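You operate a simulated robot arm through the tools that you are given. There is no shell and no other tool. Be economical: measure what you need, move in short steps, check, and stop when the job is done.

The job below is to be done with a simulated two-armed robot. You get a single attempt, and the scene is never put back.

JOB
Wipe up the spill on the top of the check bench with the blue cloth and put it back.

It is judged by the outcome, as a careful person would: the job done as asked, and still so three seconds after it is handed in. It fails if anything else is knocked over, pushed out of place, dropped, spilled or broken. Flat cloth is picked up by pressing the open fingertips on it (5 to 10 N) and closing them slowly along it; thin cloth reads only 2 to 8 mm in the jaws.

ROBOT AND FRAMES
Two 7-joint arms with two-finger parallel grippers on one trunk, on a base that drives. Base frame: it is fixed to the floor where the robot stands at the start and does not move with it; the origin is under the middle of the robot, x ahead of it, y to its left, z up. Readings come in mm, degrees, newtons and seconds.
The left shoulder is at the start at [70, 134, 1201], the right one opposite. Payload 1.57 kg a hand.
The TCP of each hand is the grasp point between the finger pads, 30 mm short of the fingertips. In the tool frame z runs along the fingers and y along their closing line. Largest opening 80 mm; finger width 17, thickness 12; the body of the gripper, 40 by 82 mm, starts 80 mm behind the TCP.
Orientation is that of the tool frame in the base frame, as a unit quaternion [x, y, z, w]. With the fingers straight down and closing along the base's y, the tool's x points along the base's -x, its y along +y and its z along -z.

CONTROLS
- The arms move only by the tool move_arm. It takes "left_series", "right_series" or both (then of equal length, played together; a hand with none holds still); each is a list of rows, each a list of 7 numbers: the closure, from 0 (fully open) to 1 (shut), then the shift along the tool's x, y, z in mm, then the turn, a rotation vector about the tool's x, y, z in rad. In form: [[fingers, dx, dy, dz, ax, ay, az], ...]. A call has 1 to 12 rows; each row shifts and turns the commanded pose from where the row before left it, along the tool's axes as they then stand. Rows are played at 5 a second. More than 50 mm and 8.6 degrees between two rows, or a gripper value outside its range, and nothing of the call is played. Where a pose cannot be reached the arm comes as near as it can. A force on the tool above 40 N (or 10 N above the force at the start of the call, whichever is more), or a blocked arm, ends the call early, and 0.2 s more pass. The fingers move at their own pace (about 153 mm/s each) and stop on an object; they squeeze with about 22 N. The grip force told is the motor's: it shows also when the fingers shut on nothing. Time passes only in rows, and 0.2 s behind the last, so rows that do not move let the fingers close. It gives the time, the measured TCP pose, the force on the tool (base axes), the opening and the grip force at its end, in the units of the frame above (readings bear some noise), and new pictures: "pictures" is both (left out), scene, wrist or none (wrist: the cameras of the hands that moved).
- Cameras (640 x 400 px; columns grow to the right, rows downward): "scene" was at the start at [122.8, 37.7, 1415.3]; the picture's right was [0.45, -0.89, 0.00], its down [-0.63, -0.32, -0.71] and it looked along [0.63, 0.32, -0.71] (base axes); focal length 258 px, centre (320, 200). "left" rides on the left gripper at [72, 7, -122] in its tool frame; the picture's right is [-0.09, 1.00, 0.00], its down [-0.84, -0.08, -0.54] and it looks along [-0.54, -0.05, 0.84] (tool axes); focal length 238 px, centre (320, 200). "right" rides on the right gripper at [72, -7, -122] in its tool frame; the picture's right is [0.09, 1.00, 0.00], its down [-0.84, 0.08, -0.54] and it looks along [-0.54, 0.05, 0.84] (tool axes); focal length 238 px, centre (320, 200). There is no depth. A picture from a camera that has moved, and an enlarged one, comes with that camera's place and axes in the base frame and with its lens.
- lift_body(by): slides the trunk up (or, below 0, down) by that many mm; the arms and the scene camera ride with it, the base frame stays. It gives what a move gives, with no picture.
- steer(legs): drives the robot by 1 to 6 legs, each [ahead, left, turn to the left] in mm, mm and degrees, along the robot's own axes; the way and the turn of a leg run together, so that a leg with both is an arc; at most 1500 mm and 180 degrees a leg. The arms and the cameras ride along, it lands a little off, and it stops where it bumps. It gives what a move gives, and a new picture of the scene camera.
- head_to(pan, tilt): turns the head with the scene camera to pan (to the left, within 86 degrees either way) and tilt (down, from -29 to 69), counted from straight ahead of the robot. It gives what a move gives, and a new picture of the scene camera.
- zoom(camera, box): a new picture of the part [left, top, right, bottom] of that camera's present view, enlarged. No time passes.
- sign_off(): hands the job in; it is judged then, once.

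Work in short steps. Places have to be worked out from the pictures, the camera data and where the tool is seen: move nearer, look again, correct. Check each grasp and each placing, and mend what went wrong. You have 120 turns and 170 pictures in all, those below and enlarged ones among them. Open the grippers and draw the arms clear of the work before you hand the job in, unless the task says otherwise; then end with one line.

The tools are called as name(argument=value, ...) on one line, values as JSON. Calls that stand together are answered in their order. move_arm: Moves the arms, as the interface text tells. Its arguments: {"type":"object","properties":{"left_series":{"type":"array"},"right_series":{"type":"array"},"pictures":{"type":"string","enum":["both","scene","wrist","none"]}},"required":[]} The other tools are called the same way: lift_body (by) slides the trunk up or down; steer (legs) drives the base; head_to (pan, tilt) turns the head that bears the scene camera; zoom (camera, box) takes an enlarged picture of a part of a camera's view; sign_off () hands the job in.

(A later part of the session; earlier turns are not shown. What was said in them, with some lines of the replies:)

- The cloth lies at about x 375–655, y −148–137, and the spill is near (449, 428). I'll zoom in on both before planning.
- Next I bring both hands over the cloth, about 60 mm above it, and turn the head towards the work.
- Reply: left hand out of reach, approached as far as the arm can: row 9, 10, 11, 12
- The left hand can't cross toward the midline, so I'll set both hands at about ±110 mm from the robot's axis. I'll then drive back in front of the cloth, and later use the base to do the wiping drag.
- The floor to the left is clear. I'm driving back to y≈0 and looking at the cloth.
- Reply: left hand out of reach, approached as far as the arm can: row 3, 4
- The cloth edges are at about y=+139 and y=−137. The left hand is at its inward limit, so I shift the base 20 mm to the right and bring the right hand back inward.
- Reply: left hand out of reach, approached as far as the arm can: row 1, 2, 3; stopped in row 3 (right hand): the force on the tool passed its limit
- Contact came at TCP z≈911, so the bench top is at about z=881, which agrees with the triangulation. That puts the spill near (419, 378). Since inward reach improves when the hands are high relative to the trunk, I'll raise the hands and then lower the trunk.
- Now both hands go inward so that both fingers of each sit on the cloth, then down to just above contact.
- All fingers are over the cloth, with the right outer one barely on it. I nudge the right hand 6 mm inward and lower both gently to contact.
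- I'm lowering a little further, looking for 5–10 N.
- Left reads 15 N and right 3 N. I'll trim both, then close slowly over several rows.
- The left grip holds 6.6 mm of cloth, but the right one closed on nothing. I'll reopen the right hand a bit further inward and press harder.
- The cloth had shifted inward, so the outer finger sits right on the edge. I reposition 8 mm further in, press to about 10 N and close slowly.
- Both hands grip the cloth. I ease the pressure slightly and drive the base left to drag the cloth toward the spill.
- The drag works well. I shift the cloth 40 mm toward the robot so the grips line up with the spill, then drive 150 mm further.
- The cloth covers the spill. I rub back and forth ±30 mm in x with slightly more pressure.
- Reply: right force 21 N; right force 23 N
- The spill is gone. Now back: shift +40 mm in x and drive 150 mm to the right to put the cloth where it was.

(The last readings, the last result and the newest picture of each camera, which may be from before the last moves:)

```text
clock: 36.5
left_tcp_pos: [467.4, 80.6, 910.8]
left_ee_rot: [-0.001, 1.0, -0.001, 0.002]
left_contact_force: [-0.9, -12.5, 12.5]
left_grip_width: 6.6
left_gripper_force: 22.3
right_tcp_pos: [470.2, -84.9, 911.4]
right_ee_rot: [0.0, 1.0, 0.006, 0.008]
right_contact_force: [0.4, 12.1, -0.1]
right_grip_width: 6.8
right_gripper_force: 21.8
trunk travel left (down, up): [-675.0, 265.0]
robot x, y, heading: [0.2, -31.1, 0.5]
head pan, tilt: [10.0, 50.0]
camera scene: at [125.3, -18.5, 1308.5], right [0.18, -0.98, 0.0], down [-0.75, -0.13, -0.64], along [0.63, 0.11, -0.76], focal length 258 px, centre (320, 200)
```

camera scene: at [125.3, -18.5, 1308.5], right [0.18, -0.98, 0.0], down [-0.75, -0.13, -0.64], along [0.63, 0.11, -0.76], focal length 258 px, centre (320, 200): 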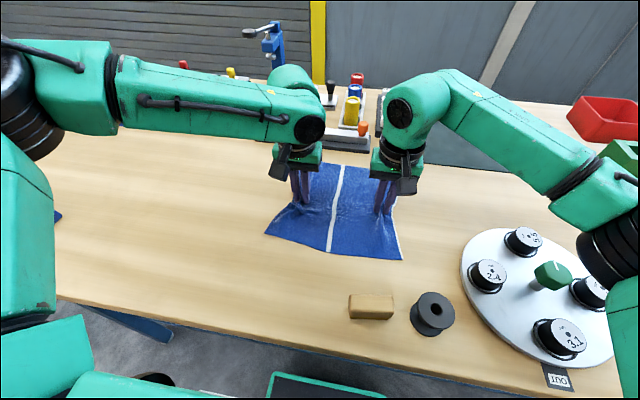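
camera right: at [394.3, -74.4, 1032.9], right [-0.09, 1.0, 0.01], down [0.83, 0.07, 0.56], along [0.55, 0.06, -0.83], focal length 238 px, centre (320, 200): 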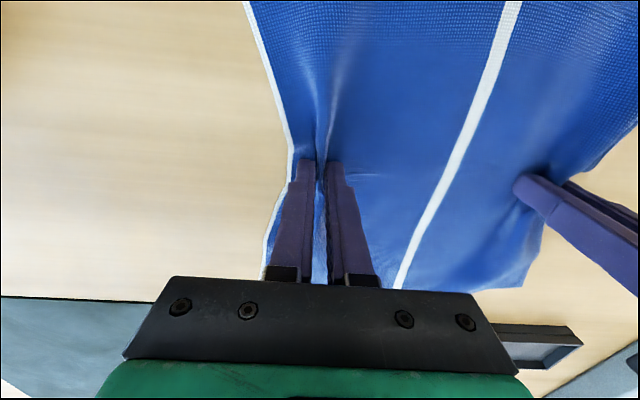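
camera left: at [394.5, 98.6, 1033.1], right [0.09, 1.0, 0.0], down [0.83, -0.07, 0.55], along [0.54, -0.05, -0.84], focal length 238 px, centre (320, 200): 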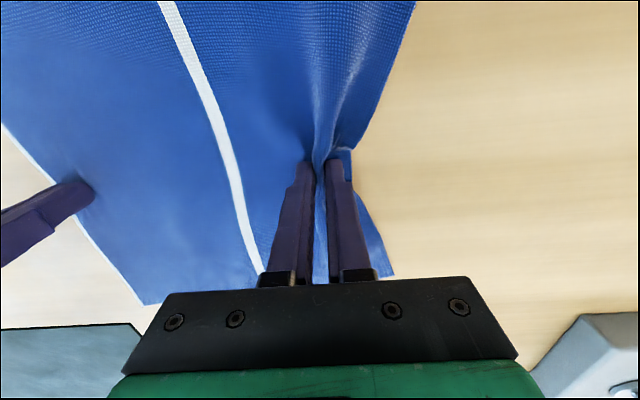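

The cloth is back, centred at y≈−2. I open slowly while the fingertips still touch, so the folds spread again, then lift straight up.

move_arm(left_series=[[0.92, 0, 0, 0, 0, 0, 0], [0.84, 0, 0, 0, 0, 0, 0], [0.76, 0, 0, 0, 0, 0, 0], [0.68, 0, 0, 0, 0, 0, 0], [0.6, 0, 0, 0, 0, 0, 0], [0.52, 0, 0, 0, 0, 0, 0], [0.44, 0, 0, 0, 0, 0, 0], [0.36, 0, 0, 0, 0, 0, 0], [0.3, 0, 0, 0, 0, 0, 0], [0.3, 0, 0, -10, 0, 0, 0], [0.3, 0, 0, -20, 0, 0, 0], [0.3, 0, 0, -30, 0, 0, 0]], right_series=[[0.92, 0, 0, 0.5, 0, 0, 0], [0.84, 0, 0, 0, 0, 0, 0], [0.76, 0, 0, 0, 0, 0, 0], [0.68, 0, 0, 0, 0, 0, 0], [0.6, 0, 0, 0, 0, 0, 0], [0.52, 0, 0, 0, 0, 0, 0], [0.44, 0, 0, 0, 0, 0, 0], [0.36, 0, 0, 0, 0, 0, 0], [0.3, 0, 0, 0, 0, 0, 0], [0.3, 0, 0, -10, 0, 0, 0], [0.3, 0, 0, -20, 0, 0, 0], [0.3, 0, 0, -30, 0, 0, 0]])

```text
clock: 39.1
left_tcp_pos: [467.7, 86.0, 970.8]
left_ee_rot: [-0.001, 1.0, -0.003, 0.002]
left_contact_force: [0.1, 0.5, -0.3]
left_grip_width: 56.2
left_gripper_force: 0.1
right_tcp_pos: [469.9, -85.5, 973.1]
right_ee_rot: [0.0, 1.0, 0.005, 0.008]
right_contact_force: [-0.4, -0.7, -1.0]
right_grip_width: 56.3
right_gripper_force: 0.1
trunk travel left (down, up): [-675.0, 265.0]
robot x, y, heading: [0.2, -35.1, -0.1]
head pan, tilt: [10.0, 50.0]
camera scene: at [126.2, -16.4, 1308.3], right [0.18, -0.98, 0.0], down [-0.75, -0.13, -0.64], along [0.63, 0.11, -0.77], focal length 258 px, centre (320, 200)
camera right: at [396.8, -94.7, 1093.9], right [-0.09, 1.0, 0.01], down [0.83, 0.07, 0.55], along [0.55, 0.06, -0.83], focal length 238 px, centre (320, 200)
camera left: at [396.8, 91.2, 1092.6], right [0.09, 1.0, 0.0], down [0.84, -0.07, 0.55], along [0.54, -0.05, -0.84], focal length 238 px, centre (320, 200)
```

scene: 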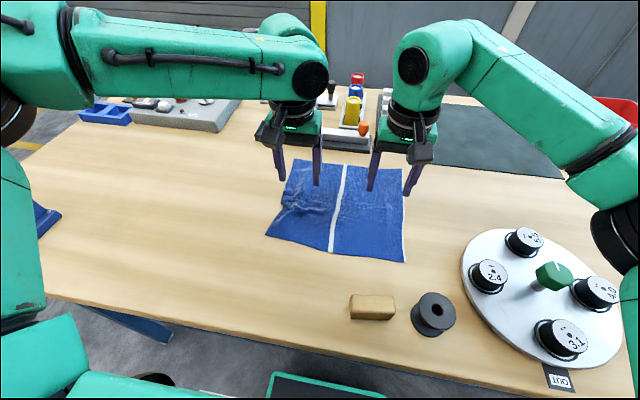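
right: 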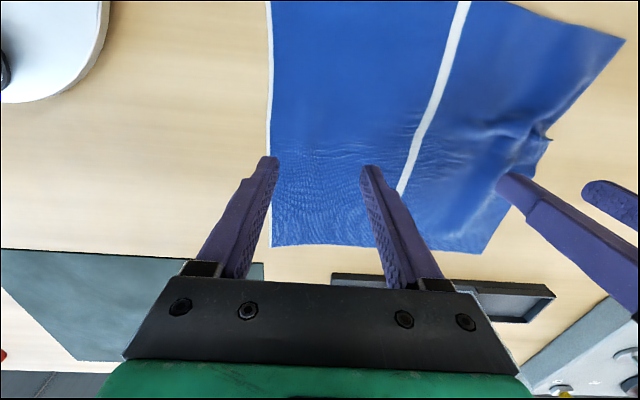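
left: 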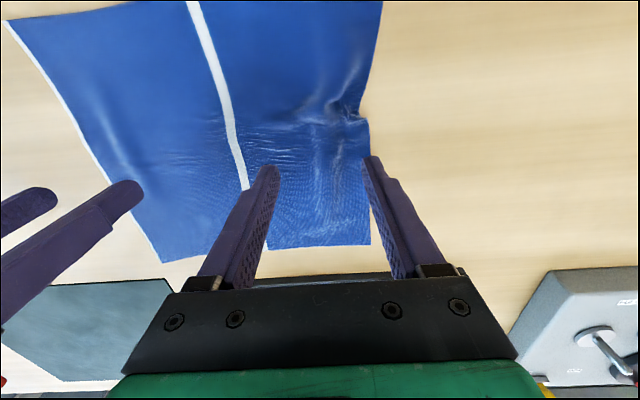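

The cloth is back within about 10–15 mm and nearly flat, with a small pucker at the left edge around (443, 108). I'll smooth it by pressing the left fingers partly closed and opening them outward. The right hand moves up out of the way.

move_arm(left_series=[[0.7, 10, 4, 15, 0, 0, 0], [0.7, 10, 4, 20, 0, 0, 0], [0.7, 4, 0, 15, 0, 0, 0], [0.7, 0, 0, 5, 0, 0, 0], [0.7, 0, 0, 3.5, 0, 0, 0], [0.7, 0, 0, 0, 0, 0, 0]], right_series=[[0.3, 0, -20, -20, 0, 0, 0], [0.3, 0, -20, -20, 0, 0, 0], [0.3, 0, 0, -20, 0, 0, 0], [0.3, 0, 0, -20, 0, 0, 0], [0.3, 0, 0, -20, 0, 0, 0], [0.3, 0, 0, 0, 0, 0, 0]], pictures="wrist")

```text
clock: 40.5
left_tcp_pos: [444.4, 92.2, 911.8]
left_ee_rot: [-0.001, 1.0, -0.003, 0.002]
left_contact_force: [-1.1, 1.0, 1.4]
left_grip_width: 24.4
left_gripper_force: 0.1
right_tcp_pos: [468.2, -128.1, 1068.9]
right_ee_rot: [0.0, 1.0, 0.005, 0.007]
right_contact_force: [0.1, -0.4, 1.3]
right_grip_width: 56.1
right_gripper_force: 0.1
trunk travel left (down, up): [-675.0, 265.0]
robot x, y, heading: [4.1, -32.6, 0.0]
head pan, tilt: [10.0, 50.0]
camera right: at [394.9, -137.2, 1192.2], right [-0.09, 1.0, 0.01], down [0.83, 0.07, 0.55], along [0.55, 0.06, -0.83], focal length 238 px, centre (320, 200)
camera left: at [373.8, 98.4, 1033.6], right [0.09, 1.0, 0.0], down [0.84, -0.07, 0.55], along [0.54, -0.05, -0.84], focal length 238 px, centre (320, 200)
```

right: 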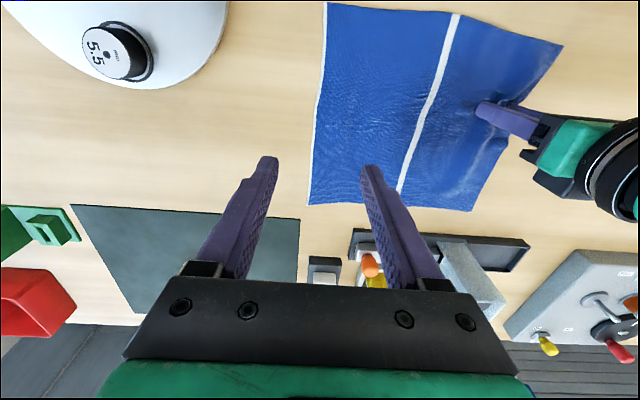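
left: 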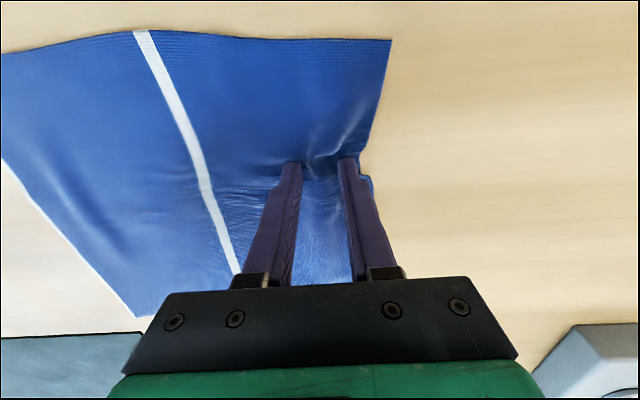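

I press lightly and open outward, then lift away.

move_arm(left_series=[[0.7, 0, 0, 0.8, 0, 0, 0], [0.6, 0, 0, 0, 0, 0, 0], [0.5, 0, 1, 0, 0, 0, 0], [0.4, 0, 1, 0, 0, 0, 0], [0.3, 0, 1, 0, 0, 0, 0], [0.22, 0, 1, 0, 0, 0, 0], [0.22, 0, 0, -10, 0, 0, 0], [0.22, 0, 0, -30, 0, 0, 0], [0.22, 0, 20, -40, 0, 0, 0], [0.22, 0, 30, -30, 0, 0, 0]])

```text
clock: 42.7
left_tcp_pos: [444.1, 145.2, 1021.2]
left_ee_rot: [-0.001, 1.0, -0.004, 0.001]
left_contact_force: [0.2, -0.5, -0.9]
left_grip_width: 62.5
left_gripper_force: 0.0
right_tcp_pos: [467.6, -126.8, 1069.6]
right_ee_rot: [0.001, 1.0, 0.004, 0.007]
right_contact_force: [-0.2, 0.4, -0.3]
right_grip_width: 56.0
right_gripper_force: 0.0
trunk travel left (down, up): [-675.0, 265.0]
robot x, y, heading: [2.1, -31.1, 0.0]
head pan, tilt: [10.0, 50.0]
camera scene: at [126.7, -15.4, 1308.3], right [0.18, -0.98, 0.0], down [-0.75, -0.14, -0.64], along [0.63, 0.11, -0.77], focal length 258 px, centre (320, 200)
camera left: at [374.2, 151.8, 1142.3], right [0.09, 1.0, -0.01], down [0.84, -0.07, 0.55], along [0.54, -0.05, -0.84], focal length 238 px, centre (320, 200)
```

scene: 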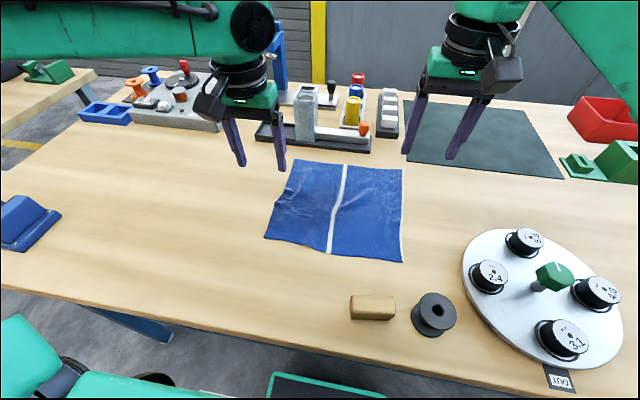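
left: 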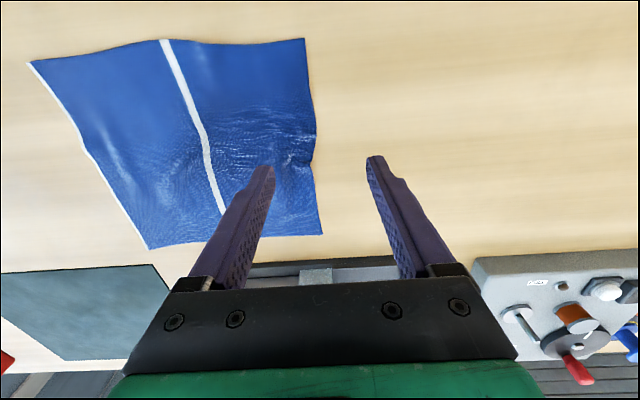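

The cloth is flat and in place. One last look at where the spill was.

zoom(camera="scene", box=[60, 120, 420, 345])

move_arm(left_series=[[0, 0, 35, -30, 0, 0, 0], [0, 0, 35, -30, 0, 0, 0], [0, 0, 35, -30, 0, 0, 0], [0, 0, 35, 0, 0, 0, 0], [0, 0, 35, 0, 0, 0, 0], [0, 0, 0, 0, 0, 0, 0]], right_series=[[0, 0, -10, -30, 0, 0, 0], [0, 0, -10, -30, 0, 0, 0], [0, 0, -10, -30, 0, 0, 0], [0, 0, -10, 0, 0, 0, 0], [0, 0, 0, 0, 0, 0, 0], [0, 0, 0, 0, 0, 0, 0]])

```text
1.78 times, centred on (240, 232) of scene
camera zoom: at [126.7, -15.4, 1308.3], right [0.18, -0.98, 0.0], down [-0.75, -0.14, -0.64], along [0.63, 0.11, -0.77], focal length 458 px, centre (462, 142)
```

zoom: 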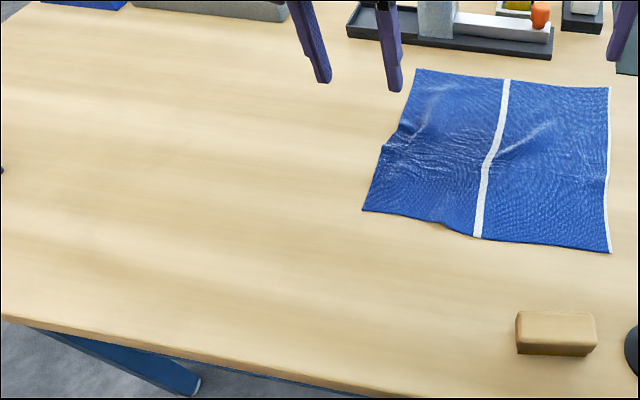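

```text
clock: 44.1
left_tcp_pos: [445.7, 322.2, 1109.6]
left_ee_rot: [0.0, 1.0, -0.002, 0.002]
left_contact_force: [-1.1, 0.3, -0.2]
left_grip_width: 80.1
left_gripper_force: 0.0
right_tcp_pos: [467.2, -168.1, 1159.8]
right_ee_rot: [0.0, 1.0, 0.007, 0.007]
right_contact_force: [-0.6, -0.8, -0.8]
right_grip_width: 80.2
right_gripper_force: 0.1
trunk travel left (down, up): [-675.0, 265.0]
robot x, y, heading: [4.9, -34.5, 0.0]
head pan, tilt: [10.0, 50.0]
camera scene: at [127.1, -17.5, 1308.3], right [0.18, -0.98, 0.0], down [-0.75, -0.13, -0.64], along [0.63, 0.11, -0.77], focal length 258 px, centre (320, 200)
camera right: at [394.3, -177.3, 1281.3], right [-0.09, 1.0, 0.01], down [0.83, 0.07, 0.55], along [0.55, 0.06, -0.83], focal length 238 px, centre (320, 200)
camera left: at [374.2, 329.2, 1231.9], right [0.09, 1.0, 0.0], down [0.83, -0.07, 0.55], along [0.54, -0.05, -0.84], focal length 238 px, centre (320, 200)
```

scene: 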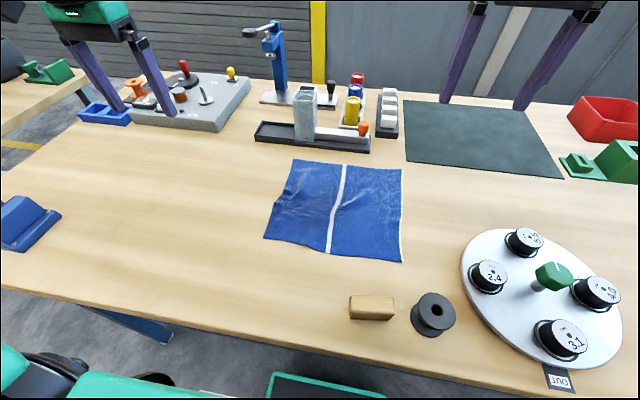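
right: 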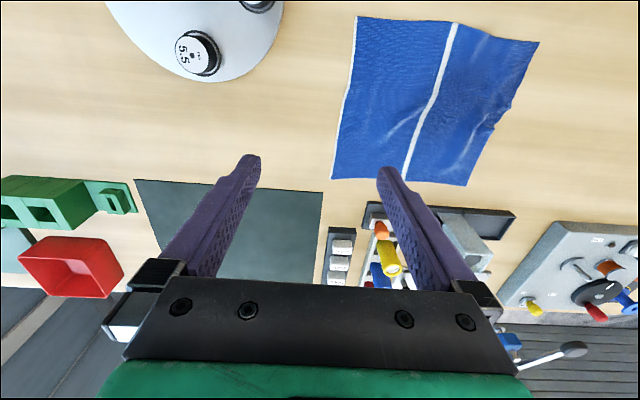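
left: 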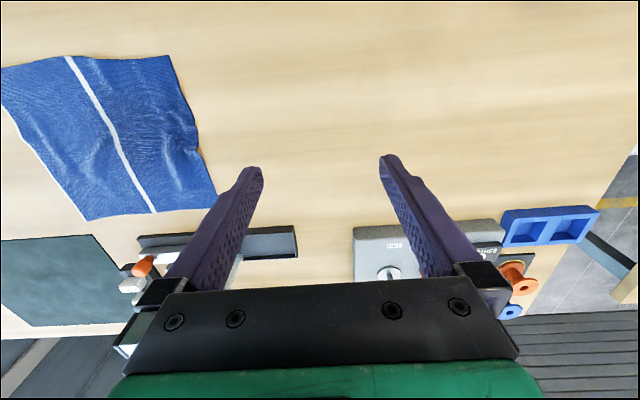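

The bench is clean, the cloth is back in its place, nothing else has moved, and both hands are open and clear. I'm handing the job in.

sign_off()

```text
The job is handed in.
```

The spill on the check bench is wiped up. The blue cloth is back within about 15 mm of where it was, nearly flat with a few small wrinkles, and nothing else looks moved.
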